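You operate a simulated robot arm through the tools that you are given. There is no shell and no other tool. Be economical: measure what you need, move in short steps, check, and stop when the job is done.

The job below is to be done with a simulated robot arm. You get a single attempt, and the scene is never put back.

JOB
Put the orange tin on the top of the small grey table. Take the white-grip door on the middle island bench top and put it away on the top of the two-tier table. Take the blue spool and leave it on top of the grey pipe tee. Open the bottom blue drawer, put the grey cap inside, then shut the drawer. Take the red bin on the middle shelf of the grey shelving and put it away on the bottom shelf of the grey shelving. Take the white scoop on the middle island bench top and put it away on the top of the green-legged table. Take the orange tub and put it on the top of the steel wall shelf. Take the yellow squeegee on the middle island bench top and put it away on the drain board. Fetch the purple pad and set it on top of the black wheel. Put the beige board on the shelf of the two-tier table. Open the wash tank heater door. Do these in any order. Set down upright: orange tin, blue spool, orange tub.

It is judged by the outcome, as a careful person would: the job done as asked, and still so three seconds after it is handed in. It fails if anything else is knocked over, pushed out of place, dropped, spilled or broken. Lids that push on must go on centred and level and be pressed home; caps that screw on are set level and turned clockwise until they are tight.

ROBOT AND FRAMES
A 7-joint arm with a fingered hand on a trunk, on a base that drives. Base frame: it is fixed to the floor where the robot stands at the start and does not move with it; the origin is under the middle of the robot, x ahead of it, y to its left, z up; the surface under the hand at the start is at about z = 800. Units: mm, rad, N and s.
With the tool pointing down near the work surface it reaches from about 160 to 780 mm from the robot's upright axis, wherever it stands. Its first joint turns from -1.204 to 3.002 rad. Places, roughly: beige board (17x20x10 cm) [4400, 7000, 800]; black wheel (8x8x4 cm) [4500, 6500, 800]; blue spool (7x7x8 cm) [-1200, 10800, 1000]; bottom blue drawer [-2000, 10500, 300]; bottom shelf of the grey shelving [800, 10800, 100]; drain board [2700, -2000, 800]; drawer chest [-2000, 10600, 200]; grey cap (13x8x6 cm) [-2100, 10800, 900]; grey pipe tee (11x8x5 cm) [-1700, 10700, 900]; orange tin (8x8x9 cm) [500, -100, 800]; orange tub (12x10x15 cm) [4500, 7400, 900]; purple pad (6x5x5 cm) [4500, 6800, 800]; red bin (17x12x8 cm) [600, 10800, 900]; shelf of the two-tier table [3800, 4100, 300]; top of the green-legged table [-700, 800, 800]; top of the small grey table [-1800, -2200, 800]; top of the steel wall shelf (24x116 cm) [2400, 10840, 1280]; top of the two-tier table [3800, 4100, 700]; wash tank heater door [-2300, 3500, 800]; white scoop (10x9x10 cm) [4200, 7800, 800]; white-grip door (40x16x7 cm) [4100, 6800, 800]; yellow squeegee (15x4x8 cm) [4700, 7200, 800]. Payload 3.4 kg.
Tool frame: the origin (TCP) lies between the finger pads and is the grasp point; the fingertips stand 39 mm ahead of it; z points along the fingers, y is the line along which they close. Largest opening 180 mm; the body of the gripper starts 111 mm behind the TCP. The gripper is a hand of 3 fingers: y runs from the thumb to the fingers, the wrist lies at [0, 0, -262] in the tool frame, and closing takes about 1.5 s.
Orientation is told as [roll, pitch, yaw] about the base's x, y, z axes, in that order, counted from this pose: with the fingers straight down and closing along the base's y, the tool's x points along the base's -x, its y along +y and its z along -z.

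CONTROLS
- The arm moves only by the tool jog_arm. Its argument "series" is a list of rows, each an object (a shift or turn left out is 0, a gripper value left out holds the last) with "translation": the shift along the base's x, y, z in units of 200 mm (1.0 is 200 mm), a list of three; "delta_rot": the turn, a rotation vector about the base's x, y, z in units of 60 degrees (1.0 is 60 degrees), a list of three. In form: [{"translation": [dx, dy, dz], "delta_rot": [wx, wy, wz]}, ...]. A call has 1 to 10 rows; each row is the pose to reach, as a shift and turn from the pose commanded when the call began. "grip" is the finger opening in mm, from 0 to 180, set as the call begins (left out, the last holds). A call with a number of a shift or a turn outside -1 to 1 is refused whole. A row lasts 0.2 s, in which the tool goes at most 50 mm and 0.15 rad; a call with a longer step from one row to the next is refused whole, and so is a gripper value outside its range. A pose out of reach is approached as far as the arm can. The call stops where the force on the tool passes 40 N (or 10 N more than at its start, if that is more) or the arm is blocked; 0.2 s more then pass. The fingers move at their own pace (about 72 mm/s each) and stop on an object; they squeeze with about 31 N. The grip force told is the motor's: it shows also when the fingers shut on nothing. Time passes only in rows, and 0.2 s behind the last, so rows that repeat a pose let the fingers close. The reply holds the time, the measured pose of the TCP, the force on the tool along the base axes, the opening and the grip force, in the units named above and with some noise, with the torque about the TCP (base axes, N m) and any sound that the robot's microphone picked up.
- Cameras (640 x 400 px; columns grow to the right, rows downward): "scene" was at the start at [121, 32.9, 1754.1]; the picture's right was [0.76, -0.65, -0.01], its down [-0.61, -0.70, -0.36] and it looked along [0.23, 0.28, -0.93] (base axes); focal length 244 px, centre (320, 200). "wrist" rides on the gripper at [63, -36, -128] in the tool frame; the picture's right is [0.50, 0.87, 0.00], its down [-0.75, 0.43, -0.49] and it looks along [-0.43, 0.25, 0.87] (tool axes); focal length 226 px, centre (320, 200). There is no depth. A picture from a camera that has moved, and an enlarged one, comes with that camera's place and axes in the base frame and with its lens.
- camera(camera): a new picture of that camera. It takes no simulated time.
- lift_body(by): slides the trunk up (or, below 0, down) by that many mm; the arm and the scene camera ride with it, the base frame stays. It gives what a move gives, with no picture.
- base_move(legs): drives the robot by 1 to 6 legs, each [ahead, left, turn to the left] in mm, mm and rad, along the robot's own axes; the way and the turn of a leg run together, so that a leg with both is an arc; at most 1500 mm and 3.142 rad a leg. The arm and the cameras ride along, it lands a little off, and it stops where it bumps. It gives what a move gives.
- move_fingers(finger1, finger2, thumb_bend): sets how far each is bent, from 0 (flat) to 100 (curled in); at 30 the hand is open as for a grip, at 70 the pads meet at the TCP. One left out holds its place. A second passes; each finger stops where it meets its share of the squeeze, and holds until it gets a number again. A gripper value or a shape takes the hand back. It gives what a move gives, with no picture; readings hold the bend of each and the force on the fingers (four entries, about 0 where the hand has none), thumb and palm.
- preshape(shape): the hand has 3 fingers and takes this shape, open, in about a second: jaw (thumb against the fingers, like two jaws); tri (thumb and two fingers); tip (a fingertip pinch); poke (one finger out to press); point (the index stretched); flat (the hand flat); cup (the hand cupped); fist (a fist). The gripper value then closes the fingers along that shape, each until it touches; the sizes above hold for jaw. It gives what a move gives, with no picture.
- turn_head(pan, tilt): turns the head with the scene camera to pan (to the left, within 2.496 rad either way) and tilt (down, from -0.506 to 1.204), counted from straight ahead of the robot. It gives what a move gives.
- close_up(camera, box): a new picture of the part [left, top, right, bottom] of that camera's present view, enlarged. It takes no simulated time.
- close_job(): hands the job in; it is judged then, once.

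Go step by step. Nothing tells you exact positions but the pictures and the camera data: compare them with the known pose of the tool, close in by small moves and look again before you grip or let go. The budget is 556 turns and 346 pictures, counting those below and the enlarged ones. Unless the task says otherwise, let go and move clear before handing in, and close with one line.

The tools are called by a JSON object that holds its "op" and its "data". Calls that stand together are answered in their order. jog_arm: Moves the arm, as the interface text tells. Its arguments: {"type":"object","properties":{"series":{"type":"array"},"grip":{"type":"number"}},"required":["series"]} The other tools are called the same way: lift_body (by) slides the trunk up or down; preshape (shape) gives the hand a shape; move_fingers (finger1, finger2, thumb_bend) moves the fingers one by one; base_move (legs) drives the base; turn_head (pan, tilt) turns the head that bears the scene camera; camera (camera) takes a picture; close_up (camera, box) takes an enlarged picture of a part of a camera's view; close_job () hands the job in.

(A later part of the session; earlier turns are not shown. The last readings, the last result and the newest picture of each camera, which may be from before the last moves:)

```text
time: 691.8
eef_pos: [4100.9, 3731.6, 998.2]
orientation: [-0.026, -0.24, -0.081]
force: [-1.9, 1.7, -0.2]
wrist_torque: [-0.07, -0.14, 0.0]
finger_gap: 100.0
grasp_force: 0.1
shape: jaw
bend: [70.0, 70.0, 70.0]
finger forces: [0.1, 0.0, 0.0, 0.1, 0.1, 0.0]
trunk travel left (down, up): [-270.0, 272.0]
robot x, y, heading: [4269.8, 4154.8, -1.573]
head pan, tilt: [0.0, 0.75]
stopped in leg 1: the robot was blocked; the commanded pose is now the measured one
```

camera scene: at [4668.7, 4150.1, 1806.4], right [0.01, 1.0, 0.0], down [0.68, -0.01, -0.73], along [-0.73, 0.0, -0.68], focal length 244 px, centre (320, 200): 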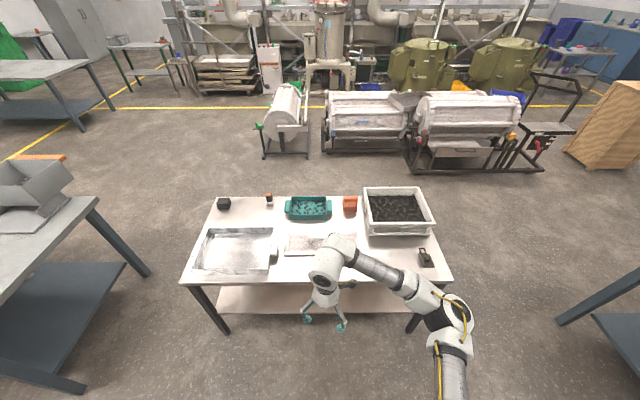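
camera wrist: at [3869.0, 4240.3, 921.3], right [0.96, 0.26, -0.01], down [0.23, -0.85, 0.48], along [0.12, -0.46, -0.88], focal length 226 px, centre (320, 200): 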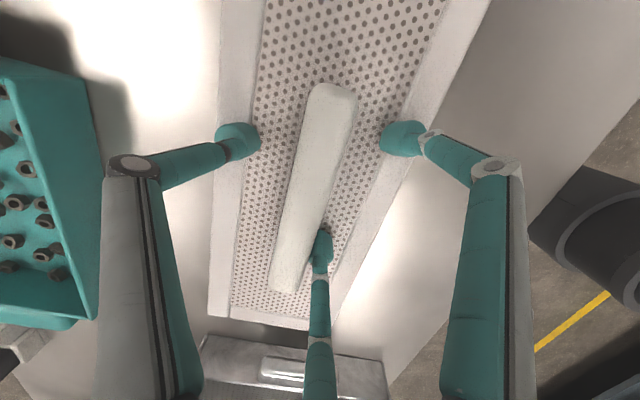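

I gave the wrong direction and bumped the table's side. I move straight back east and look.

{"op": "base_move", "data": {"legs": [[0, 350, 0]]}}

{"op": "turn_head", "data": {"pan": -1.5, "tilt": 0.75}}

{"op": "camera", "data": {"camera": "scene"}}

```text
time: 694.1
eef_pos: [4468.4, 3728.2, 998.7]
orientation: [-0.023, -0.232, -0.084]
force: [1.1, -0.2, 0.3]
wrist_torque: [0.02, 0.02, -0.05]
finger_gap: 100.0
grasp_force: 0.0
shape: jaw
bend: [70.0, 70.0, 70.0]
finger forces: [0.0, 0.0, 0.0, 0.0, 0.1, 0.0]
trunk travel left (down, up): [-270.0, 272.0]
robot x, y, heading: [4625.5, 4154.9, -1.582]
head pan, tilt: [0.0, 0.75]
```

```text
time: 695.7
eef_pos: [4479.5, 3730.7, 1000.6]
orientation: [-0.03, -0.216, -0.082]
force: [0.3, 0.7, 0.5]
wrist_torque: [-0.01, 0.01, -0.03]
finger_gap: 100.2
grasp_force: 0.0
shape: jaw
bend: [70.0, 70.0, 70.0]
finger forces: [0.0, 0.1, 0.0, 0.0, 0.1, 0.1]
trunk travel left (down, up): [-270.0, 272.0]
robot x, y, heading: [4625.2, 4155.6, -1.58]
head pan, tilt: [-1.499, 0.75]
```

```text
137 pictures are left
camera scene: at [4524.5, 4084.6, 1805.6], right [-0.06, 1.0, 0.0], down [0.69, 0.05, -0.72], along [-0.72, -0.04, -0.69], focal length 244 px, centre (320, 200)
```

scene: 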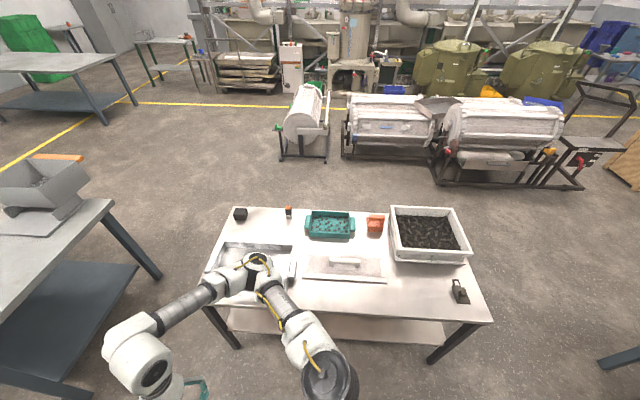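

Nothing on the table moved. I now go back north around it to the island's west side.

{"op": "base_move", "data": {"legs": [[-1120, 0, 0.01], [0, -1280, 0], [-1500, 0, 0], [-130, 0, 0]]}}

{"op": "base_move", "data": {"legs": [[0, 0, 1.571]]}}

```text
time: 715.5
eef_pos: [3208.0, 6514.1, 1002.2]
orientation: [-0.029, -0.221, -0.071]
force: [-0.1, -0.3, 0.0]
wrist_torque: [-0.04, 0.0, -0.01]
finger_gap: 100.0
grasp_force: 0.1
shape: jaw
bend: [70.0, 70.0, 70.0]
finger forces: [0.1, 0.0, 0.0, 0.1, 0.0, 0.1]
trunk travel left (down, up): [-270.0, 272.0]
robot x, y, heading: [3354.8, 6940.4, -1.56]
head pan, tilt: [-1.499, 0.75]
```

```text
time: 719.6
eef_pos: [3771.9, 6790.6, 1002.8]
orientation: [-0.03, -0.218, 1.475]
force: [-0.2, 0.6, 0.3]
wrist_torque: [-0.02, 0.0, 0.01]
finger_gap: 100.1
grasp_force: 0.0
shape: jaw
bend: [70.0, 70.0, 70.0]
finger forces: [0.0, 0.1, 0.1, 0.1, 0.0, 0.0]
trunk travel left (down, up): [-270.0, 272.0]
robot x, y, heading: [3347.4, 6938.3, -0.02]
head pan, tilt: [-1.499, 0.75]
```

{"op": "base_move", "data": {"legs": [[385, 0, 0.02]]}}

{"op": "jog_arm", "data": {"series": [{"translation": [0.15, 0.05, 0.1], "delta_rot": [0.1, 0, 0.02]}, {"translation": [0.3, 0.1, 0.1], "delta_rot": [0.2, 0, 0.05]}, {"translation": [0.45, 0.15, 0.1], "delta_rot": [0.3, 0, 0.09]}, {"translation": [0.6, 0.2, 0.1], "delta_rot": [0.4, 0, 0.09]}, {"translation": [0.75, 0.25, 0.1], "delta_rot": [0.5, 0, 0.09]}, {"translation": [0.9, 0.3, 0.1], "delta_rot": [0.55, 0, 0.09]}, {"translation": [1.0, 0.4, 0.1], "delta_rot": [0.55, 0, 0.09]}, {"translation": [1.0, 0.45, 0.1], "delta_rot": [0.55, 0, 0.09]}]}}

{"op": "camera", "data": {"camera": "wrist"}}

```text
time: 722.0
eef_pos: [4156.6, 6799.0, 1004.0]
orientation: [-0.034, -0.215, 1.498]
force: [0.3, 0.5, -0.1]
wrist_torque: [-0.02, 0.02, -0.01]
finger_gap: 100.1
grasp_force: 0.1
shape: jaw
bend: [70.0, 70.0, 70.0]
finger forces: [0.0, 0.0, 0.1, 0.1, 0.0, 0.0]
trunk travel left (down, up): [-270.0, 272.0]
robot x, y, heading: [3731.7, 6937.4, -0.004]
head pan, tilt: [-1.499, 0.75]
```

```text
time: 723.8
eef_pos: [4352.6, 6893.1, 1027.6]
orientation: [-0.018, -0.787, 1.587]
force: [0.1, -0.7, 1.1]
wrist_torque: [-0.03, -0.01, -0.02]
finger_gap: 100.3
grasp_force: 0.0
shape: jaw
bend: [70.0, 70.0, 70.0]
finger forces: [0.0, 0.0, 0.0, 0.0, 0.0, 0.1]
trunk travel left (down, up): [-270.0, 272.0]
robot x, y, heading: [3736.4, 6939.1, 0.001]
head pan, tilt: [-1.499, 0.75]
```

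```text
136 pictures are left
camera wrist: at [4388.6, 6759.3, 1074.1], right [-0.86, -0.36, -0.36], down [-0.45, 0.18, 0.88], along [-0.24, 0.92, -0.32], focal length 226 px, centre (320, 200)
```

wrist: 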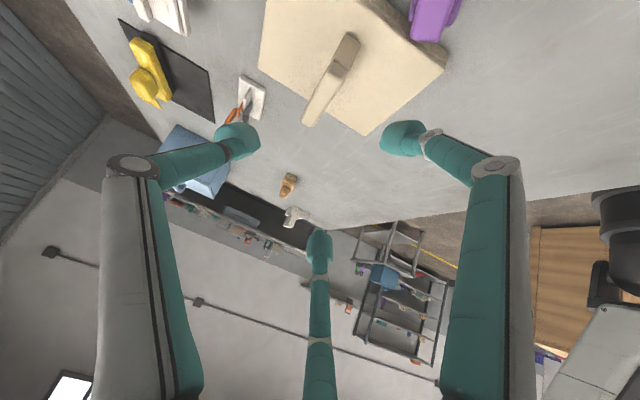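

The tilted pose is reachable. I approach the board's handle along the hand's direction.

{"op": "jog_arm", "data": {"series": [{"translation": [0.06, 0.07, -0.15]}, {"translation": [0.12, 0.14, -0.3]}, {"translation": [0.12, 0.17, -0.4]}, {"translation": [0.12, 0.17, -0.4]}]}}

{"op": "camera", "data": {"camera": "wrist"}}

```text
time: 724.8
eef_pos: [4376.2, 6925.7, 947.1]
orientation: [-0.018, -0.786, 1.585]
force: [0.2, 0.0, -0.9]
wrist_torque: [-0.03, -0.03, 0.02]
finger_gap: 100.2
grasp_force: 0.0
shape: jaw
bend: [70.0, 70.0, 70.0]
finger forces: [0.0, 0.0, 0.0, 0.1, 0.0, 0.0]
trunk travel left (down, up): [-270.0, 272.0]
robot x, y, heading: [3732.4, 6938.0, 0.004]
head pan, tilt: [-1.499, 0.75]
```

```text
135 pictures are left
camera wrist: at [4413.0, 6790.9, 993.4], right [-0.86, -0.35, -0.36], down [-0.45, 0.18, 0.88], along [-0.24, 0.92, -0.32], focal length 226 px, centre (320, 200)
```

wrist: 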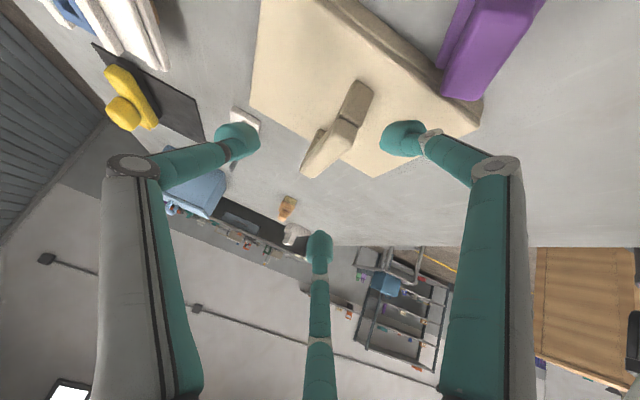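

{"op": "jog_arm", "data": {"series": [{"translation": [0, 0.1, -0.08]}, {"translation": [0, 0.2, -0.17]}, {"translation": [0, 0.28, -0.24]}, {"translation": [0, 0.33, -0.285]}, {"translation": [0, 0.33, -0.285]}], "grip": 84}}

{"op": "camera", "data": {"camera": "wrist"}}

```text
time: 726.0
eef_pos: [4375.6, 6992.9, 890.6]
orientation: [-0.018, -0.787, 1.584]
force: [0.6, 0.9, 0.3]
wrist_torque: [-0.01, 0.01, 0.05]
finger_gap: 84.4
grasp_force: 0.0
shape: jaw
bend: [71.0, 71.0, 73.0]
finger forces: [0.0, 0.1, 0.0, 0.0, 0.1, 0.0]
trunk travel left (down, up): [-270.0, 272.0]
robot x, y, heading: [3735.0, 6936.7, 0.002]
head pan, tilt: [-1.499, 0.75]
```

```text
134 pictures are left
camera wrist: at [4412.8, 6858.4, 937.0], right [-0.86, -0.35, -0.36], down [-0.45, 0.18, 0.88], along [-0.24, 0.92, -0.32], focal length 226 px, centre (320, 200)
```

wrist: 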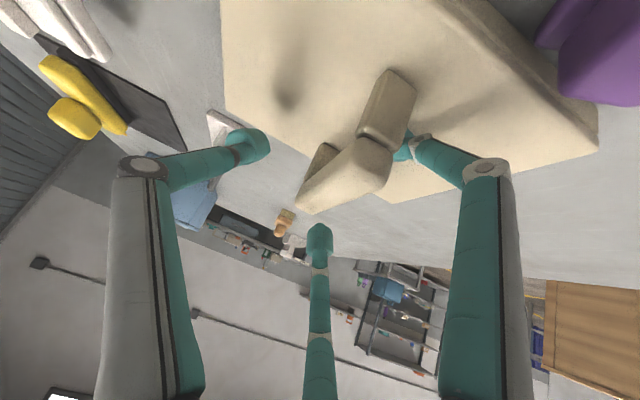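

{"op": "jog_arm", "data": {"series": [{}, {}, {}, {}, {}, {}, {}], "grip": 0}}

{"op": "jog_arm", "data": {"series": [{"translation": [0, 0, 0.05]}, {"translation": [0, 0, 0.15]}, {"translation": [0, 0, 0.3]}, {"translation": [0, 0, 0.45]}, {"translation": [0, 0, 0.45]}]}}

{"op": "camera", "data": {"camera": "wrist"}}

{"op": "turn_head", "data": {"pan": 0.0, "tilt": 0.75}}

{"op": "camera", "data": {"camera": "scene"}}

```text
time: 727.6
eef_pos: [4377.7, 6992.1, 889.7]
orientation: [-0.017, -0.784, 1.586]
force: [0.5, 0.3, -2.7]
wrist_torque: [-0.01, 0.0, 0.01]
finger_gap: 0.0
grasp_force: 31.3
shape: jaw
bend: [73.0, 77.0, 71.0]
finger forces: [26.1, 32.7, 0.0, 0.1, 10.1, 0.0]
trunk travel left (down, up): [-270.0, 272.0]
robot x, y, heading: [3732.2, 6936.2, 0.003]
head pan, tilt: [-1.499, 0.75]
```

```text
time: 728.8
eef_pos: [4378.3, 6992.1, 976.0]
orientation: [-0.016, -0.788, 1.584]
force: [0.4, 0.3, -3.0]
wrist_torque: [0.0, 0.0, -0.04]
finger_gap: 0.0
grasp_force: 30.9
shape: jaw
bend: [73.0, 77.0, 71.0]
finger forces: [26.1, 33.0, 0.1, 0.0, 10.0, 0.0]
trunk travel left (down, up): [-270.0, 272.0]
robot x, y, heading: [3734.3, 6936.8, 0.002]
head pan, tilt: [-1.499, 0.75]
```

```text
133 pictures are left
camera wrist: at [4413.2, 6857.1, 1023.6], right [-0.86, -0.35, -0.36], down [-0.45, 0.18, 0.88], along [-0.24, 0.92, -0.32], focal length 226 px, centre (320, 200)
```

wrist: 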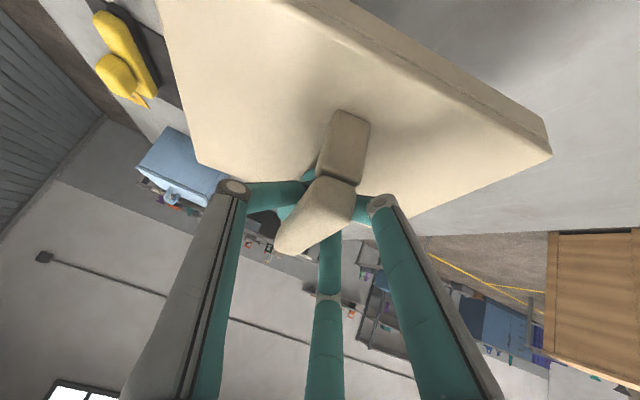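

```text
time: 730.4
eef_pos: [4377.9, 6990.1, 976.9]
orientation: [-0.017, -0.786, 1.585]
force: [0.8, 0.1, -3.4]
wrist_torque: [-0.03, 0.02, 0.0]
finger_gap: 0.3
grasp_force: 31.2
shape: jaw
bend: [73.0, 77.0, 71.0]
finger forces: [26.1, 33.0, 0.1, 0.0, 10.0, 0.1]
trunk travel left (down, up): [-270.0, 272.0]
robot x, y, heading: [3737.2, 6937.6, 0.003]
head pan, tilt: [0.0, 0.75]
```

```text
132 pictures are left
camera scene: at [3884.0, 6930.0, 1806.3], right [0.0, -1.0, 0.0], down [-0.69, 0.0, -0.73], along [0.73, 0.0, -0.69], focal length 244 px, centre (320, 200)
```

scene: 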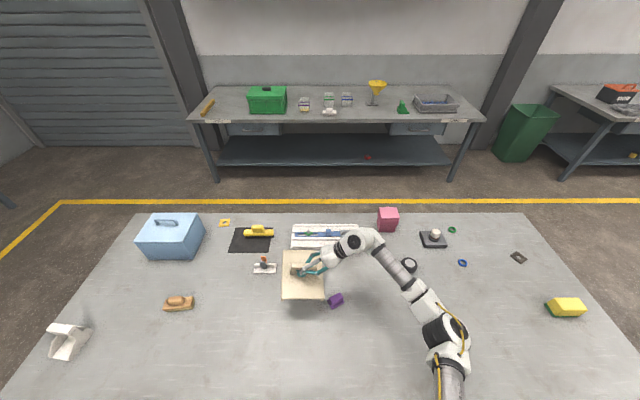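

The board is held level with the fingers under its handle. I'll bring it to the table's north end, where I can slide it onto the lower shelf. Driving there.

{"op": "base_move", "data": {"legs": [[-450, 0, 0], [0, -1450, 0]]}}

{"op": "base_move", "data": {"legs": [[1150, 0, 0], [0, 0, -1.571]]}}

{"op": "base_move", "data": {"legs": [[0, 0, -1.571]]}}

{"op": "turn_head", "data": {"pan": 0.5, "tilt": 0.75}}

{"op": "camera", "data": {"camera": "scene"}}

```text
time: 739.9
eef_pos: [3913.2, 5541.9, 975.9]
orientation: [-0.019, -0.785, 1.558]
force: [-0.6, 0.2, -3.1]
wrist_torque: [-0.02, 0.02, -0.02]
finger_gap: 0.1
grasp_force: 31.2
shape: jaw
bend: [73.0, 77.0, 71.0]
finger forces: [26.1, 33.5, 0.1, 0.1, 9.8, 0.1]
trunk travel left (down, up): [-270.0, 272.0]
robot x, y, heading: [3269.6, 5502.0, -0.024]
head pan, tilt: [0.0, 0.75]
```

```text
time: 749.6
eef_pos: [4463.7, 4838.9, 979.1]
orientation: [-0.022, -0.782, -0.017]
force: [1.4, -0.3, -2.4]
wrist_torque: [0.04, 0.09, 0.03]
finger_gap: 0.0
grasp_force: 30.7
shape: jaw
bend: [73.0, 77.0, 71.0]
finger forces: [24.3, 33.1, 0.0, 0.0, 9.0, 0.1]
trunk travel left (down, up): [-270.0, 272.0]
robot x, y, heading: [4425.9, 5482.3, -1.604]
head pan, tilt: [0.0, 0.75]
```

```text
time: 753.8
eef_pos: [3788.8, 5435.2, 981.0]
orientation: [-0.026, -0.78, -1.572]
force: [-0.3, -0.6, -3.5]
wrist_torque: [0.05, -0.02, 0.01]
finger_gap: 0.0
grasp_force: 31.5
shape: jaw
bend: [73.0, 77.0, 71.0]
finger forces: [22.8, 32.8, 0.1, 0.0, 8.1, 0.0]
trunk travel left (down, up): [-270.0, 272.0]
robot x, y, heading: [4425.9, 5480.3, 3.116]
head pan, tilt: [0.0, 0.75]
```

```text
time: 754.8
eef_pos: [3792.3, 5433.5, 983.2]
orientation: [-0.032, -0.778, -1.569]
force: [0.0, 0.3, -3.5]
wrist_torque: [0.02, 0.0, -0.01]
finger_gap: 0.3
grasp_force: 31.0
shape: jaw
bend: [73.0, 77.0, 71.0]
finger forces: [21.1, 0.1, 0.0, 0.0, 6.9, 0.1]
trunk travel left (down, up): [-270.0, 272.0]
robot x, y, heading: [4427.9, 5485.3, 3.119]
head pan, tilt: [0.499, 0.75]
```

```text
131 pictures are left
camera scene: at [4285.5, 5449.8, 1806.4], right [-0.46, 0.89, -0.01], down [0.61, 0.31, -0.73], along [-0.65, -0.34, -0.68], focal length 244 px, centre (320, 200)
```

scene: 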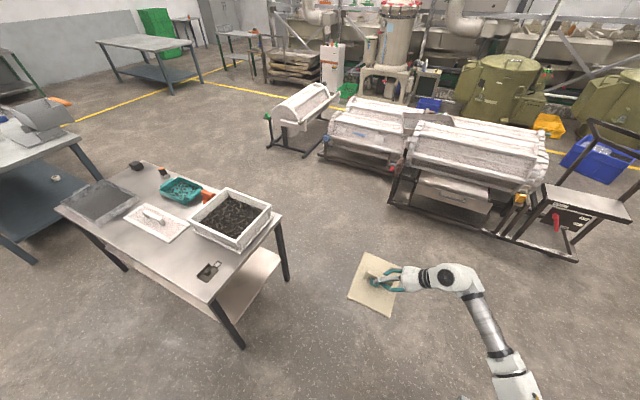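

The view confirms the shelf's north edge at y≈4690, x 3534–4053, empty. I lower the board to shelf height here, before sliding south.

{"op": "lift_body", "data": {"by": -265}}

{"op": "jog_arm", "data": {"series": [{"translation": [0, 0, -0.2]}, {"translation": [0, 0, -0.4]}, {"translation": [0, 0, -0.6]}, {"translation": [0, 0, -0.8]}, {"translation": [0, 0, -1.0]}, {"translation": [0, 0, -1.0]}]}}

{"op": "jog_arm", "data": {"series": [{"translation": [0, 0, -0.2]}, {"translation": [0, 0, -0.35]}, {"translation": [0, 0, -0.35]}]}}

{"op": "camera", "data": {"camera": "wrist"}}

```text
time: 757.2
eef_pos: [3681.3, 5493.3, 773.1]
orientation: [-0.083, -0.781, -1.684]
force: [-3.0, -3.0, 2.1]
wrist_torque: [0.52, 0.03, 0.37]
finger_gap: 0.0
grasp_force: 31.0
shape: jaw
bend: [74.0, 77.0, 72.0]
finger forces: [3.1, 5.6, 0.1, 0.0, 8.3, 0.0]
trunk travel left (down, up): [-18.0, 524.0]
robot x, y, heading: [4360.1, 5531.6, -3.134]
head pan, tilt: [0.499, 0.75]
stopped: the arm was blocked; the commanded pose is now the measured one
```

```text
time: 757.5
eef_pos: [3615.1, 5600.9, 781.1]
orientation: [-0.151, -0.876, -1.747]
force: [-1.1, 0.0, -5.2]
wrist_torque: [-0.3, -0.1, -0.09]
finger_gap: 0.0
grasp_force: 30.7
shape: jaw
bend: [74.0, 77.0, 74.0]
finger forces: [4.5, 0.0, 0.0, 0.0, 9.3, 0.0]
trunk travel left (down, up): [-18.0, 524.0]
robot x, y, heading: [4334.3, 5536.5, -3.077]
head pan, tilt: [0.499, 0.75]
stopped in row 1: the arm was blocked; the commanded pose is now the measured one
```

```text
time: 757.8
eef_pos: [3571.0, 5682.8, 788.3]
orientation: [-0.18, -0.96, -1.793]
force: [-0.9, -0.4, -0.4]
wrist_torque: [-0.06, -0.01, 0.0]
finger_gap: 0.0
grasp_force: 31.2
shape: jaw
bend: [74.0, 77.0, 73.0]
finger forces: [0.1, 0.0, 0.0, 0.1, 0.6, 0.0]
trunk travel left (down, up): [-18.0, 524.0]
robot x, y, heading: [4319.6, 5538.1, -3.043]
head pan, tilt: [0.499, 0.75]
stopped in row 1: the arm was blocked; the commanded pose is now the measured one
```

```text
130 pictures are left
camera wrist: at [3589.5, 5827.1, 813.6], right [0.87, -0.03, -0.5], down [0.48, -0.21, 0.85], along [-0.13, -0.98, -0.17], focal length 226 px, centre (320, 200)
```

wrist: 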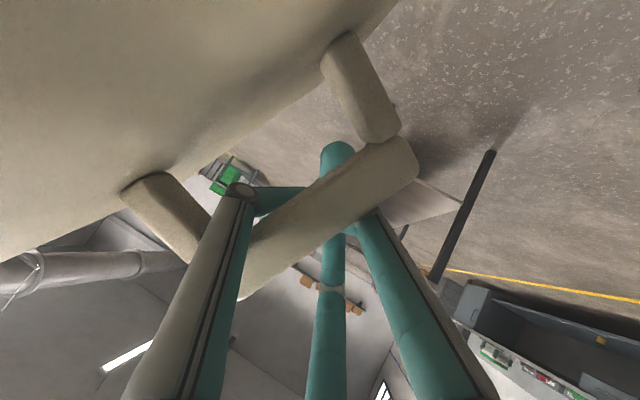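

The elbow caught the island's end while lowering. I raise the trunk again and move south, away from the island.

{"op": "lift_body", "data": {"by": 250}}

{"op": "turn_head", "data": {"pan": -0.6, "tilt": 0.9}}

{"op": "camera", "data": {"camera": "scene"}}

{"op": "camera", "data": {"camera": "wrist"}}

```text
time: 758.2
eef_pos: [3568.6, 5726.6, 791.9]
orientation: [-0.069, -1.065, -1.855]
force: [-0.6, -0.3, -1.1]
wrist_torque: [0.1, -0.14, -0.01]
finger_gap: 0.2
grasp_force: 31.6
shape: jaw
bend: [74.0, 77.0, 73.0]
finger forces: [0.0, 0.1, 0.0, 0.0, 1.7, 0.0]
trunk travel left (down, up): [-21.0, 522.0]
robot x, y, heading: [4301.3, 5543.2, -3.016]
head pan, tilt: [0.499, 0.75]
stopped: the arm was blocked; the commanded pose is now the measured one
```

```text
time: 759.5
eef_pos: [3568.2, 5724.4, 784.0]
orientation: [-0.046, -1.051, -1.874]
force: [0.2, -1.1, -4.3]
wrist_torque: [-0.11, -0.09, -0.03]
finger_gap: 0.2
grasp_force: 31.5
shape: jaw
bend: [74.0, 77.0, 73.0]
finger forces: [0.4, 0.0, 0.0, 0.1, 0.0, 0.0]
trunk travel left (down, up): [-21.0, 522.0]
robot x, y, heading: [4303.3, 5538.6, -3.01]
head pan, tilt: [-0.6, 0.901]
```

```text
129 pictures are left
camera scene: at [3852.2, 5317.2, 1500.6], right [0.45, 0.88, 0.11], down [0.68, -0.27, -0.68], along [-0.58, 0.38, -0.72], focal length 244 px, centre (320, 200)
```

scene: 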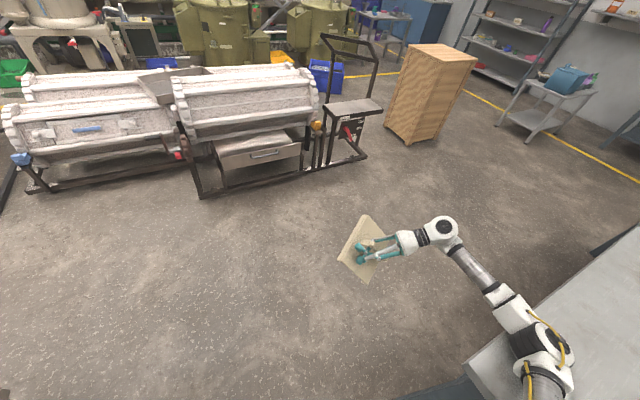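

```text
128 pictures are left
camera wrist: at [3582.9, 5870.7, 795.2], right [0.89, -0.05, -0.45], down [0.45, -0.1, 0.89], along [-0.09, -0.99, -0.07], focal length 226 px, centre (320, 200)
```

wrist: 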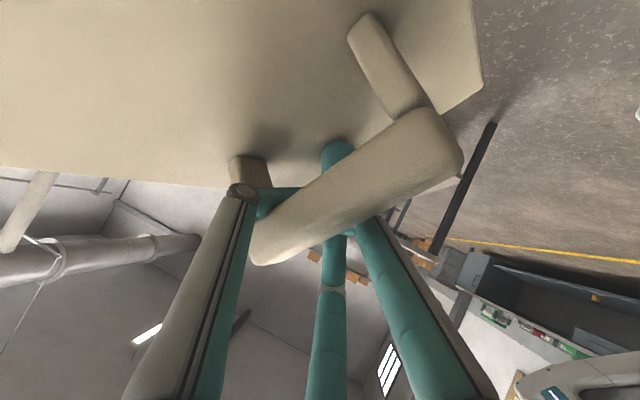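

{"op": "base_move", "data": {"legs": [[0, 200, 0]]}}

{"op": "camera", "data": {"camera": "scene"}}

```text
time: 760.2
eef_pos: [3590.4, 5790.4, 789.5]
orientation: [-0.145, -1.163, -1.624]
force: [-0.1, 0.3, -3.7]
wrist_torque: [-0.02, -0.09, -0.01]
finger_gap: 0.0
grasp_force: 31.2
shape: jaw
bend: [74.0, 78.0, 73.0]
finger forces: [0.0, 0.1, 0.0, 0.1, 0.0, 0.0]
trunk travel left (down, up): [-21.0, 522.0]
robot x, y, heading: [4300.6, 5543.5, -3.014]
head pan, tilt: [-0.6, 0.901]
stopped in leg 1: the robot was blocked; the commanded pose is now the measured one
```

```text
127 pictures are left
camera scene: at [3853.9, 5314.8, 1502.1], right [0.46, 0.88, 0.11], down [0.68, -0.26, -0.69], along [-0.58, 0.39, -0.72], focal length 244 px, centre (320, 200)
```

scene: 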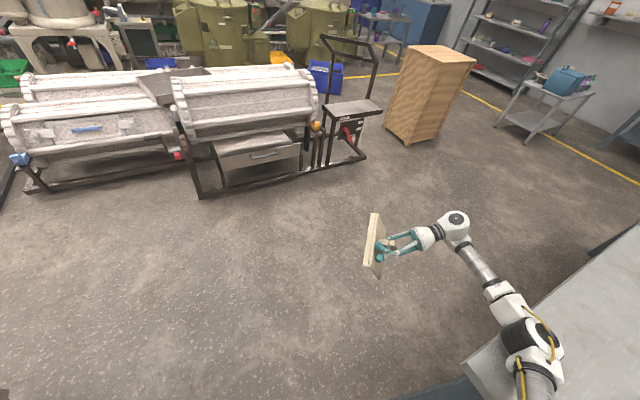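

{"op": "jog_arm", "data": {"series": [{"translation": [0, 0, 0.1]}, {"translation": [0, 0, 0.2]}, {"translation": [0, 0, 0.3]}, {"translation": [0, 0, 0.4]}]}}

{"op": "turn_head", "data": {"pan": -1.2, "tilt": 1.1}}

{"op": "camera", "data": {"camera": "scene"}}

```text
time: 760.6
eef_pos: [3607.6, 5804.1, 803.6]
orientation: [-0.379, -1.195, -1.289]
force: [-1.0, -0.1, -3.6]
wrist_torque: [-0.09, -0.1, -0.02]
finger_gap: 0.1
grasp_force: 30.7
shape: jaw
bend: [74.0, 78.0, 73.0]
finger forces: [0.2, 0.0, 0.1, 0.0, 0.0, 0.1]
trunk travel left (down, up): [-21.0, 522.0]
robot x, y, heading: [4312.9, 5553.3, -3.034]
head pan, tilt: [-0.6, 0.901]
stopped in row 1: the arm was blocked; the commanded pose is now the measured one
```

```text
time: 761.6
eef_pos: [3606.9, 5803.0, 798.4]
orientation: [-0.349, -1.191, -1.323]
force: [0.5, 0.0, -3.4]
wrist_torque: [-0.08, -0.11, 0.02]
finger_gap: 0.0
grasp_force: 31.4
shape: jaw
bend: [74.0, 78.0, 73.0]
finger forces: [1.1, 0.0, 0.1, 0.0, 0.0, 0.0]
trunk travel left (down, up): [-21.0, 522.0]
robot x, y, heading: [4307.7, 5544.7, -3.033]
head pan, tilt: [-1.201, 1.1]
```

```text
126 pictures are left
camera scene: at [3904.8, 5350.0, 1495.8], right [0.89, 0.46, 0.03], down [0.39, -0.72, -0.57], along [-0.24, 0.52, -0.82], focal length 244 px, centre (320, 200)
```

scene: 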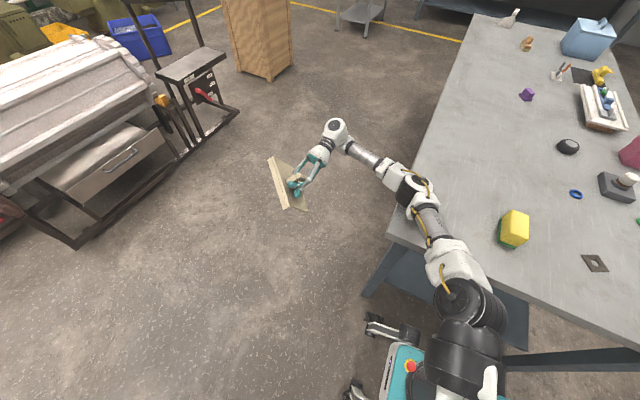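

The upper arm is lying on the island's corner. I try to lift the trunk off it.

{"op": "lift_body", "data": {"by": 200}}

{"op": "lift_body", "data": {"by": 200}}

{"op": "lift_body", "data": {"by": 150}}

{"op": "camera", "data": {"camera": "scene"}}

```text
time: 761.9
eef_pos: [3629.0, 5802.4, 812.4]
orientation: [-0.668, -1.187, -0.872]
force: [-1.3, -1.9, -3.1]
wrist_torque: [-0.05, -0.09, 0.06]
finger_gap: 0.0
grasp_force: 31.1
shape: jaw
bend: [74.0, 77.0, 73.0]
finger forces: [0.0, 0.1, 0.0, 0.1, 0.0, 0.0]
trunk travel left (down, up): [-25.0, 517.0]
robot x, y, heading: [4327.5, 5556.4, -3.066]
head pan, tilt: [-1.201, 1.1]
stopped: the arm was blocked; the commanded pose is now the measured one
```

```text
time: 762.2
eef_pos: [3605.0, 5771.3, 775.8]
orientation: [-0.933, -1.202, -0.413]
force: [1.3, 1.6, -1.2]
wrist_torque: [0.0, 0.05, -0.22]
finger_gap: 0.2
grasp_force: 31.1
shape: jaw
bend: [74.0, 78.0, 73.0]
finger forces: [0.0, 0.0, 0.0, 0.0, 0.1, 0.0]
trunk travel left (down, up): [-31.0, 511.0]
robot x, y, heading: [4323.7, 5548.6, -3.054]
head pan, tilt: [-1.201, 1.1]
stopped: the arm was blocked; the commanded pose is now the measured one
```

```text
time: 762.5
eef_pos: [3519.4, 5796.3, 709.0]
orientation: [-1.184, -1.214, -0.157]
force: [-2.4, 0.5, 4.6]
wrist_torque: [0.78, 0.06, 0.23]
finger_gap: 0.2
grasp_force: 30.7
shape: jaw
bend: [74.0, 78.0, 73.0]
finger forces: [0.1, 0.0, 0.0, 0.0, 0.0, 0.1]
trunk travel left (down, up): [-34.0, 509.0]
robot x, y, heading: [4282.4, 5556.3, -2.986]
head pan, tilt: [-1.201, 1.1]
stopped: the arm was blocked; the commanded pose is now the measured one
```

```text
125 pictures are left
camera scene: at [3836.3, 5503.8, 1483.2], right [0.86, 0.5, 0.02], down [0.45, -0.76, -0.47], along [-0.22, 0.42, -0.88], focal length 244 px, centre (320, 200)
```

scene: 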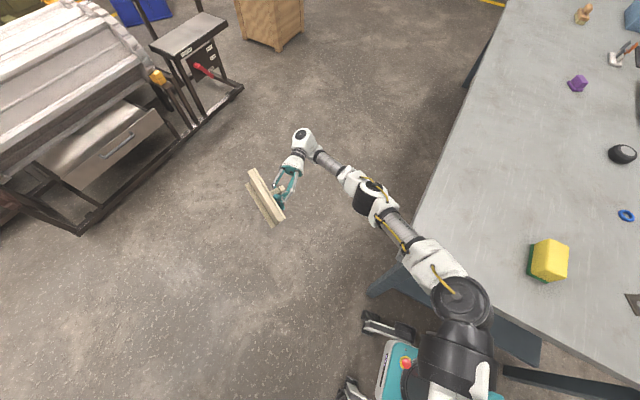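

{"op": "base_move", "data": {"legs": [[0, 60, 0]]}}

{"op": "base_move", "data": {"legs": [[-60, 60, 0]]}}

{"op": "camera", "data": {"camera": "scene"}}

```text
time: 763.3
eef_pos: [3510.0, 5821.7, 706.7]
orientation: [-1.201, -1.236, -0.214]
force: [0.0, -0.3, -2.5]
wrist_torque: [-0.06, -0.19, 0.03]
finger_gap: 0.0
grasp_force: 31.8
shape: jaw
bend: [74.0, 78.0, 73.0]
finger forces: [2.3, 0.1, 0.0, 0.0, 0.1, 0.1]
trunk travel left (down, up): [-34.0, 509.0]
robot x, y, heading: [4278.3, 5553.1, -2.964]
head pan, tilt: [-1.201, 1.1]
stopped in leg 1: the robot was blocked; the commanded pose is now the measured one
```

```text
time: 764.5
eef_pos: [3517.0, 5751.8, 729.8]
orientation: [-1.259, -1.206, 0.008]
force: [0.0, 0.3, -2.9]
wrist_torque: [0.0, -0.18, 0.02]
finger_gap: 0.3
grasp_force: 30.6
shape: jaw
bend: [74.0, 78.0, 73.0]
finger forces: [1.8, 0.0, 0.0, 0.0, 0.0, 0.0]
trunk travel left (down, up): [-34.0, 509.0]
robot x, y, heading: [4311.1, 5580.9, -2.823]
head pan, tilt: [-1.201, 1.1]
stopped in leg 1: the robot was blocked; the commanded pose is now the measured one
```

```text
124 pictures are left
camera scene: at [3884.6, 5496.9, 1486.6], right [0.77, 0.63, 0.0], down [0.56, -0.69, -0.46], along [-0.29, 0.36, -0.89], focal length 244 px, centre (320, 200)
```

scene: 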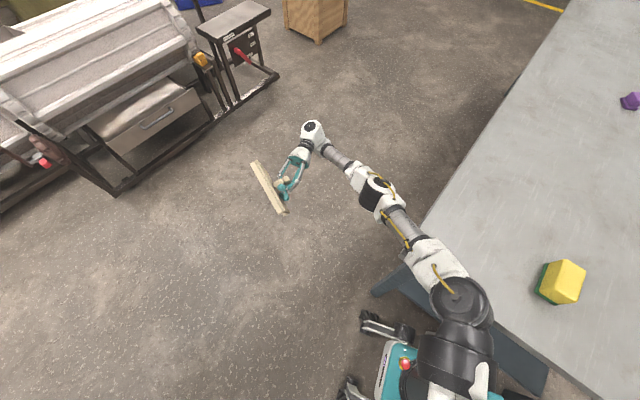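

The elbow has slipped around the island's south-west corner. I move the base diagonally south-west, straight away from that corner.

{"op": "base_move", "data": {"legs": [[90, 80, 0]]}}

{"op": "base_move", "data": {"legs": [[120, 110, 0]]}}

{"op": "camera", "data": {"camera": "scene"}}

```text
time: 765.7
eef_pos: [3449.0, 5658.9, 710.1]
orientation: [-1.312, -1.228, 0.067]
force: [-1.4, -0.8, -3.8]
wrist_torque: [0.02, -0.2, 0.14]
finger_gap: 0.0
grasp_force: 31.4
shape: jaw
bend: [74.0, 78.0, 73.0]
finger forces: [2.1, 0.0, 0.1, 0.0, 0.0, 0.0]
trunk travel left (down, up): [-34.0, 509.0]
robot x, y, heading: [4252.6, 5478.0, -2.819]
head pan, tilt: [-1.201, 1.1]
```

```text
time: 767.1
eef_pos: [3375.4, 5508.3, 721.7]
orientation: [-1.273, -1.219, 0.032]
force: [0.6, 0.1, -4.4]
wrist_torque: [0.04, -0.15, 0.05]
finger_gap: 0.0
grasp_force: 30.7
shape: jaw
bend: [74.0, 78.0, 73.0]
finger forces: [2.1, 0.0, 0.1, 0.0, 0.0, 0.0]
trunk travel left (down, up): [-34.0, 509.0]
robot x, y, heading: [4171.2, 5346.4, -2.819]
head pan, tilt: [-1.201, 1.1]
```

```text
123 pictures are left
camera scene: at [3724.5, 5282.0, 1478.7], right [0.77, 0.64, 0.0], down [0.57, -0.69, -0.44], along [-0.28, 0.34, -0.9], focal length 244 px, centre (320, 200)
```

scene: 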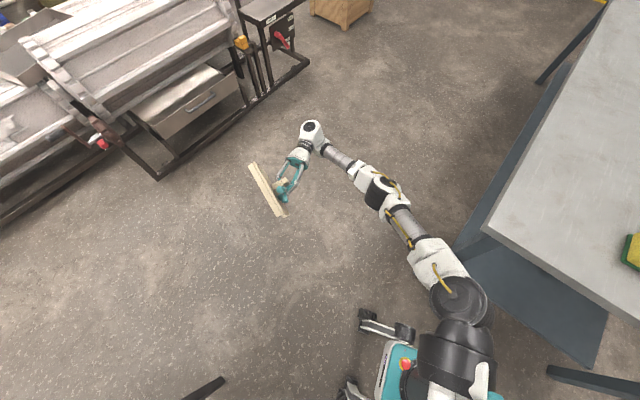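

Free now, and the board still hangs on the fingers. I raise the trunk and bring the hand back to its proper tilted pose.

{"op": "lift_body", "data": {"by": 230}}

{"op": "jog_arm", "data": {"series": [{"delta_rot": [0.09, -0.01, -0.017]}, {"delta_rot": [0.18, -0.02, -0.034]}, {"delta_rot": [0.27, -0.03, -0.051]}, {"delta_rot": [0.36, -0.04, -0.068]}, {"delta_rot": [0.45, -0.05, -0.085]}, {"delta_rot": [0.54, -0.06, -0.102]}, {"delta_rot": [0.63, -0.07, -0.12]}, {"delta_rot": [0.711, -0.078, -0.135]}, {"delta_rot": [0.711, -0.078, -0.135]}]}}

{"op": "camera", "data": {"camera": "wrist"}}

{"op": "turn_head", "data": {"pan": -0.2, "tilt": 0.9}}

{"op": "camera", "data": {"camera": "scene"}}

```text
time: 769.5
eef_pos: [3432.8, 5518.8, 1143.4]
orientation: [-1.391, -0.913, 0.134]
force: [-0.1, 0.5, -3.5]
wrist_torque: [0.04, -0.2, -0.01]
finger_gap: 0.1
grasp_force: 30.9
shape: jaw
bend: [74.0, 78.0, 73.0]
finger forces: [2.5, 0.0, 0.0, 0.0, 0.1, 0.0]
trunk travel left (down, up): [-264.0, 279.0]
robot x, y, heading: [4170.5, 5343.2, -2.818]
head pan, tilt: [-1.201, 1.1]
```

```text
time: 771.5
eef_pos: [3435.4, 5517.6, 1145.3]
orientation: [-0.309, -0.706, -0.839]
force: [1.0, -0.7, -4.1]
wrist_torque: [0.0, -0.1, 0.02]
finger_gap: 0.0
grasp_force: 30.4
shape: jaw
bend: [74.0, 78.0, 73.0]
finger forces: [0.6, 0.1, 0.1, 0.0, 0.0, 0.1]
trunk travel left (down, up): [-264.0, 279.0]
robot x, y, heading: [4172.3, 5345.8, -2.824]
head pan, tilt: [-1.201, 1.1]
```

```text
122 pictures are left
camera wrist: at [3348.7, 5620.2, 1205.4], right [0.47, 0.71, -0.52], down [0.66, 0.11, 0.75], along [0.59, -0.7, -0.41], focal length 226 px, centre (320, 200)
```

wrist: 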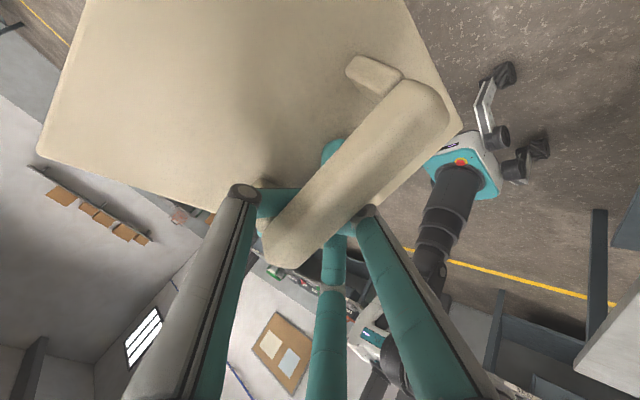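

```text
time: 772.8
eef_pos: [3435.3, 5518.7, 1144.1]
orientation: [-0.309, -0.706, -0.839]
force: [-0.5, 0.4, -3.6]
wrist_torque: [0.02, -0.12, 0.01]
finger_gap: 0.0
grasp_force: 30.9
shape: jaw
bend: [74.0, 78.0, 73.0]
finger forces: [0.8, 0.0, 0.1, 0.0, 0.0, 0.0]
trunk travel left (down, up): [-264.0, 279.0]
robot x, y, heading: [4176.2, 5342.7, -2.824]
head pan, tilt: [-0.201, 0.901]
```

```text
121 pictures are left
camera scene: at [4023.9, 5320.8, 1787.7], right [-0.12, 0.99, -0.01], down [0.78, 0.09, -0.62], along [-0.61, -0.08, -0.79], focal length 244 px, centre (320, 200)
```

scene: 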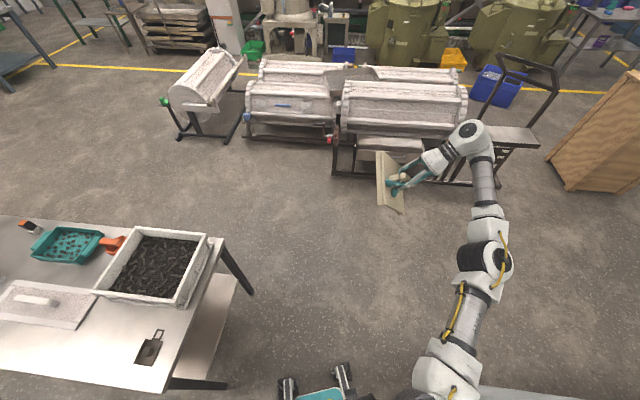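

The board hangs by its handle on the closed fingers. I straighten the robot's heading and bring the arm back in front.

{"op": "base_move", "data": {"legs": [[0, 0, -0.317]]}}

{"op": "jog_arm", "data": {"series": [{"translation": [0.05, -0.2, 0], "delta_rot": [-0.003, -0.04, -0.03]}, {"translation": [0.1, -0.4, 0], "delta_rot": [-0.006, -0.08, -0.06]}, {"translation": [0.15, -0.6, -0.05], "delta_rot": [-0.01, -0.12, -0.1]}, {"translation": [0.2, -0.8, -0.1], "delta_rot": [-0.02, -0.18, -0.15]}, {"translation": [0.25, -1.0, -0.15], "delta_rot": [-0.023, -0.226, -0.194]}, {"translation": [0.25, -1.0, -0.15], "delta_rot": [-0.023, -0.226, -0.194]}]}}

{"op": "jog_arm", "data": {"series": [{"translation": [0.05, -0.2, -0.1]}, {"translation": [0.1, -0.4, -0.2]}, {"translation": [0.15, -0.6, -0.3]}, {"translation": [0.2, -0.8, -0.4]}, {"translation": [0.25, -1.0, -0.5]}, {"translation": [0.25, -1.0, -0.5]}]}}

{"op": "camera", "data": {"camera": "scene"}}

```text
time: 774.2
eef_pos: [3526.8, 5736.6, 1146.0]
orientation: [-0.31, -0.705, -1.153]
force: [-0.3, -0.1, -3.3]
wrist_torque: [-0.02, -0.13, 0.0]
finger_gap: 0.1
grasp_force: 31.0
shape: jaw
bend: [74.0, 78.0, 73.0]
finger forces: [0.9, 0.0, 0.0, 0.1, 0.0, 0.0]
trunk travel left (down, up): [-264.0, 279.0]
robot x, y, heading: [4169.5, 5346.5, -3.136]
head pan, tilt: [-0.201, 0.901]
```

```text
time: 775.6
eef_pos: [3580.6, 5531.0, 1117.1]
orientation: [-0.006, -0.773, -1.562]
force: [0.2, -0.1, -3.5]
wrist_torque: [-0.07, -0.06, -0.04]
finger_gap: 0.0
grasp_force: 31.5
shape: jaw
bend: [74.0, 78.0, 73.0]
finger forces: [0.2, 0.0, 0.1, 0.0, 0.1, 0.0]
trunk travel left (down, up): [-264.0, 279.0]
robot x, y, heading: [4172.7, 5342.7, -3.137]
head pan, tilt: [-0.201, 0.901]
```

```text
time: 777.0
eef_pos: [3629.9, 5330.4, 1017.3]
orientation: [-0.005, -0.775, -1.564]
force: [0.1, -0.6, -3.3]
wrist_torque: [-0.05, -0.05, -0.03]
finger_gap: 0.1
grasp_force: 30.8
shape: jaw
bend: [74.0, 78.0, 73.0]
finger forces: [0.0, 0.0, 0.0, 0.0, 0.0, 0.0]
trunk travel left (down, up): [-264.0, 279.0]
robot x, y, heading: [4169.8, 5340.9, -3.139]
head pan, tilt: [-0.201, 0.901]
```

```text
120 pictures are left
camera scene: at [4025.4, 5362.8, 1787.9], right [0.2, 0.98, 0.0], down [0.77, -0.16, -0.62], along [-0.61, 0.12, -0.79], focal length 244 px, centre (320, 200)
```

scene: 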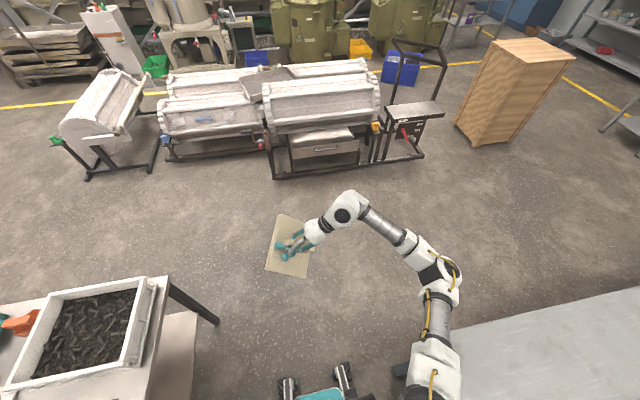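

The board hangs level again. I move south and a bit east, well clear of the island, then lower.

{"op": "base_move", "data": {"legs": [[-170, 300, 0]]}}

{"op": "lift_body", "data": {"by": -260}}

{"op": "camera", "data": {"camera": "wrist"}}

```text
time: 779.3
eef_pos: [3801.4, 5032.4, 1016.5]
orientation: [-0.005, -0.774, -1.564]
force: [-0.6, -1.0, -2.9]
wrist_torque: [-0.03, -0.05, 0.0]
finger_gap: 0.1
grasp_force: 31.2
shape: jaw
bend: [74.0, 78.0, 73.0]
finger forces: [0.1, 0.0, 0.0, 0.0, 0.1, 0.0]
trunk travel left (down, up): [-264.0, 279.0]
robot x, y, heading: [4343.5, 5041.0, -3.138]
head pan, tilt: [-0.201, 0.901]
```

```text
time: 782.0
eef_pos: [3804.6, 5026.1, 758.9]
orientation: [-0.012, -0.768, -1.559]
force: [0.7, -0.5, -3.5]
wrist_torque: [-0.05, -0.08, 0.0]
finger_gap: 0.0
grasp_force: 30.4
shape: jaw
bend: [74.0, 78.0, 73.0]
finger forces: [0.2, 0.0, 0.1, 0.0, 0.0, 0.0]
trunk travel left (down, up): [-4.0, 539.0]
robot x, y, heading: [4345.0, 5043.8, -3.136]
head pan, tilt: [-0.201, 0.901]
```

```text
119 pictures are left
camera wrist: at [3768.7, 5159.5, 808.3], right [0.86, 0.36, -0.36], down [0.44, -0.2, 0.87], along [0.25, -0.91, -0.33], focal length 226 px, centre (320, 200)
```

wrist: 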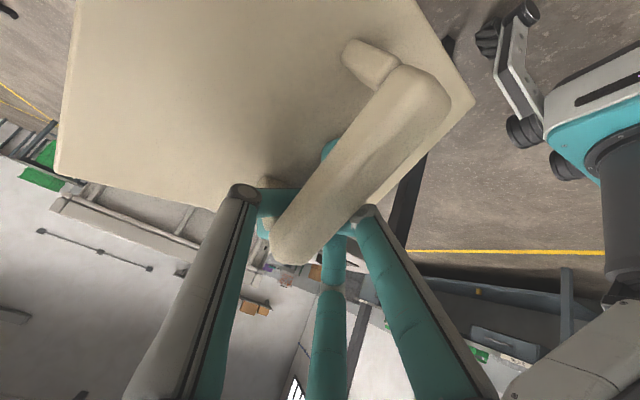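

{"op": "jog_arm", "data": {"series": [{"translation": [0, 0, -0.2]}, {"translation": [0, 0, -0.4]}, {"translation": [0, 0, -0.6]}, {"translation": [0, 0, -0.8]}, {"translation": [0, 0, -1.0]}, {"translation": [0, 0, -1.0]}]}}

{"op": "jog_arm", "data": {"series": [{"translation": [0, 0, -0.2]}, {"translation": [0, 0, -0.4]}, {"translation": [0, 0, -0.55]}, {"translation": [0, 0, -0.55]}]}}

{"op": "turn_head", "data": {"pan": 0.3, "tilt": 0.9}}

{"op": "camera", "data": {"camera": "scene"}}

```text
time: 783.4
eef_pos: [3803.9, 5025.1, 557.3]
orientation: [-0.011, -0.771, -1.559]
force: [1.0, 0.3, -3.0]
wrist_torque: [-0.06, -0.08, 0.02]
finger_gap: 0.0
grasp_force: 31.4
shape: jaw
bend: [74.0, 78.0, 73.0]
finger forces: [0.3, 0.0, 0.1, 0.0, 0.1, 0.0]
trunk travel left (down, up): [-4.0, 539.0]
robot x, y, heading: [4345.9, 5042.7, -3.138]
head pan, tilt: [-0.201, 0.901]
```

```text
time: 784.4
eef_pos: [3805.6, 5026.2, 448.9]
orientation: [-0.01, -0.768, -1.56]
force: [-0.7, 0.8, -3.4]
wrist_torque: [-0.06, -0.07, 0.01]
finger_gap: 0.0
grasp_force: 31.3
shape: jaw
bend: [74.0, 78.0, 73.0]
finger forces: [0.3, 0.0, 0.0, 0.1, 0.0, 0.1]
trunk travel left (down, up): [-4.0, 539.0]
robot x, y, heading: [4342.5, 5043.9, -3.137]
head pan, tilt: [-0.201, 0.901]
```

```text
time: 785.3
eef_pos: [3807.3, 5024.8, 451.2]
orientation: [-0.01, -0.769, -1.561]
force: [-0.3, 0.0, -2.8]
wrist_torque: [-0.06, -0.12, -0.01]
finger_gap: 0.0
grasp_force: 31.1
shape: jaw
bend: [74.0, 78.0, 73.0]
finger forces: [0.3, 0.0, 0.0, 0.1, 0.0, 0.1]
trunk travel left (down, up): [-4.0, 539.0]
robot x, y, heading: [4346.6, 5043.7, -3.139]
head pan, tilt: [0.3, 0.901]
```

```text
118 pictures are left
camera scene: at [3802.7, 5023.8, 1446.4], right [-0.3, 0.95, -0.01], down [0.75, 0.23, -0.62], along [-0.59, -0.19, -0.79], focal length 244 px, centre (320, 200)
```

scene: 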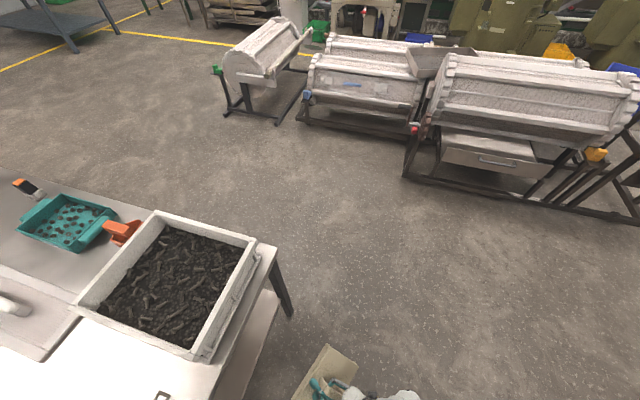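

The board is at shelf height north of the table. I slide it south in steps.

{"op": "base_move", "data": {"legs": [[0, 260, 0]]}}

{"op": "camera", "data": {"camera": "wrist"}}

{"op": "turn_head", "data": {"pan": 0.0, "tilt": 1.2}}

{"op": "camera", "data": {"camera": "scene"}}

```text
time: 787.2
eef_pos: [3806.1, 4766.7, 448.8]
orientation: [-0.009, -0.775, -1.565]
force: [-0.3, 0.7, -3.2]
wrist_torque: [-0.07, -0.09, 0.0]
finger_gap: 0.2
grasp_force: 30.7
shape: jaw
bend: [74.0, 78.0, 73.0]
finger forces: [0.4, 0.0, 0.0, 0.0, 0.0, 0.0]
trunk travel left (down, up): [-4.0, 539.0]
robot x, y, heading: [4347.2, 4776.0, -3.135]
head pan, tilt: [0.3, 0.901]
```

```text
117 pictures are left
camera wrist: at [3769.6, 4901.4, 497.5], right [0.86, 0.36, -0.35], down [0.44, -0.19, 0.88], along [0.25, -0.91, -0.33], focal length 226 px, centre (320, 200)
```

wrist: 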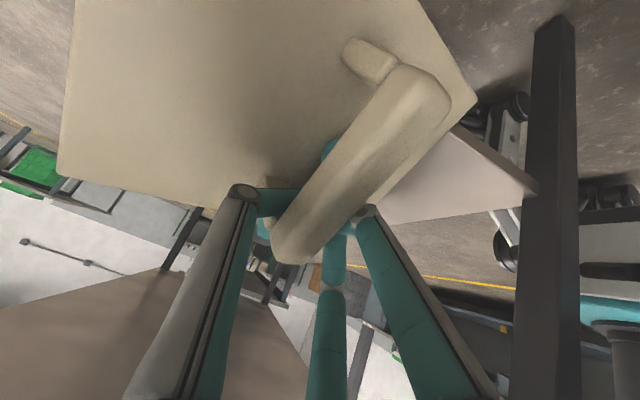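

```text
time: 788.0
eef_pos: [3808.7, 4760.3, 453.3]
orientation: [-0.018, -0.76, -1.559]
force: [-0.4, 0.6, -2.8]
wrist_torque: [-0.02, -0.09, 0.01]
finger_gap: 0.1
grasp_force: 30.3
shape: jaw
bend: [74.0, 78.0, 73.0]
finger forces: [0.7, 0.0, 0.0, 0.0, 0.0, 0.0]
trunk travel left (down, up): [-4.0, 539.0]
robot x, y, heading: [4346.9, 4782.9, -3.141]
head pan, tilt: [0.0, 1.201]
```

```text
116 pictures are left
camera scene: at [3819.6, 4785.7, 1426.6], right [0.0, 1.0, -0.01], down [0.93, 0.0, -0.36], along [-0.36, -0.01, -0.93], focal length 244 px, centre (320, 200)
```

scene: 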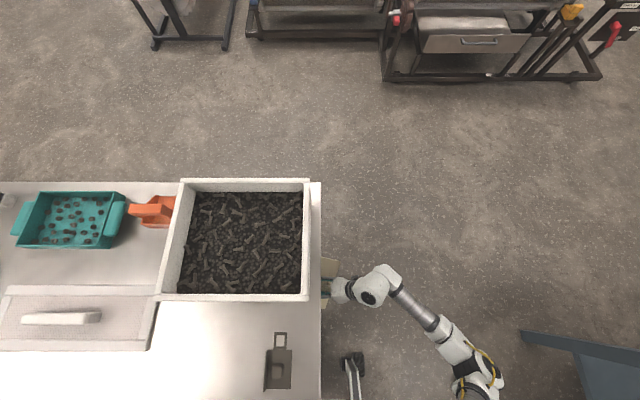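

{"op": "base_move", "data": {"legs": [[0, 190, 0]]}}

{"op": "camera", "data": {"camera": "wrist"}}

```text
time: 789.5
eef_pos: [3810.4, 4572.3, 452.5]
orientation: [-0.016, -0.765, -1.559]
force: [0.6, 1.1, -3.9]
wrist_torque: [-0.09, -0.12, 0.0]
finger_gap: 0.1
grasp_force: 31.0
shape: jaw
bend: [74.0, 78.0, 73.0]
finger forces: [0.5, 0.0, 0.1, 0.0, 0.0, 0.0]
trunk travel left (down, up): [-4.0, 539.0]
robot x, y, heading: [4346.3, 4587.3, -3.141]
head pan, tilt: [0.0, 1.201]
```

```text
115 pictures are left
camera wrist: at [3772.6, 4707.1, 501.4], right [0.86, 0.36, -0.36], down [0.45, -0.2, 0.87], along [0.24, -0.91, -0.34], focal length 226 px, centre (320, 200)
```

wrist: 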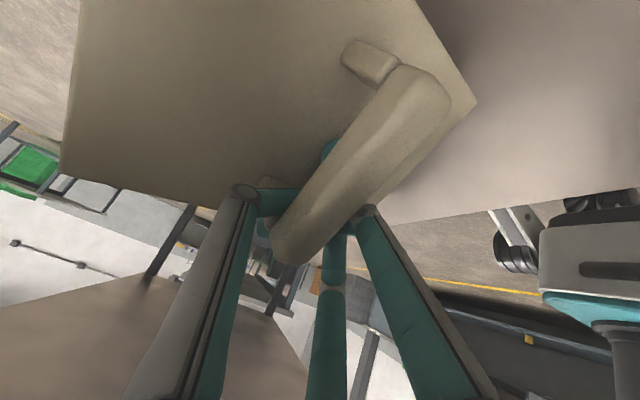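

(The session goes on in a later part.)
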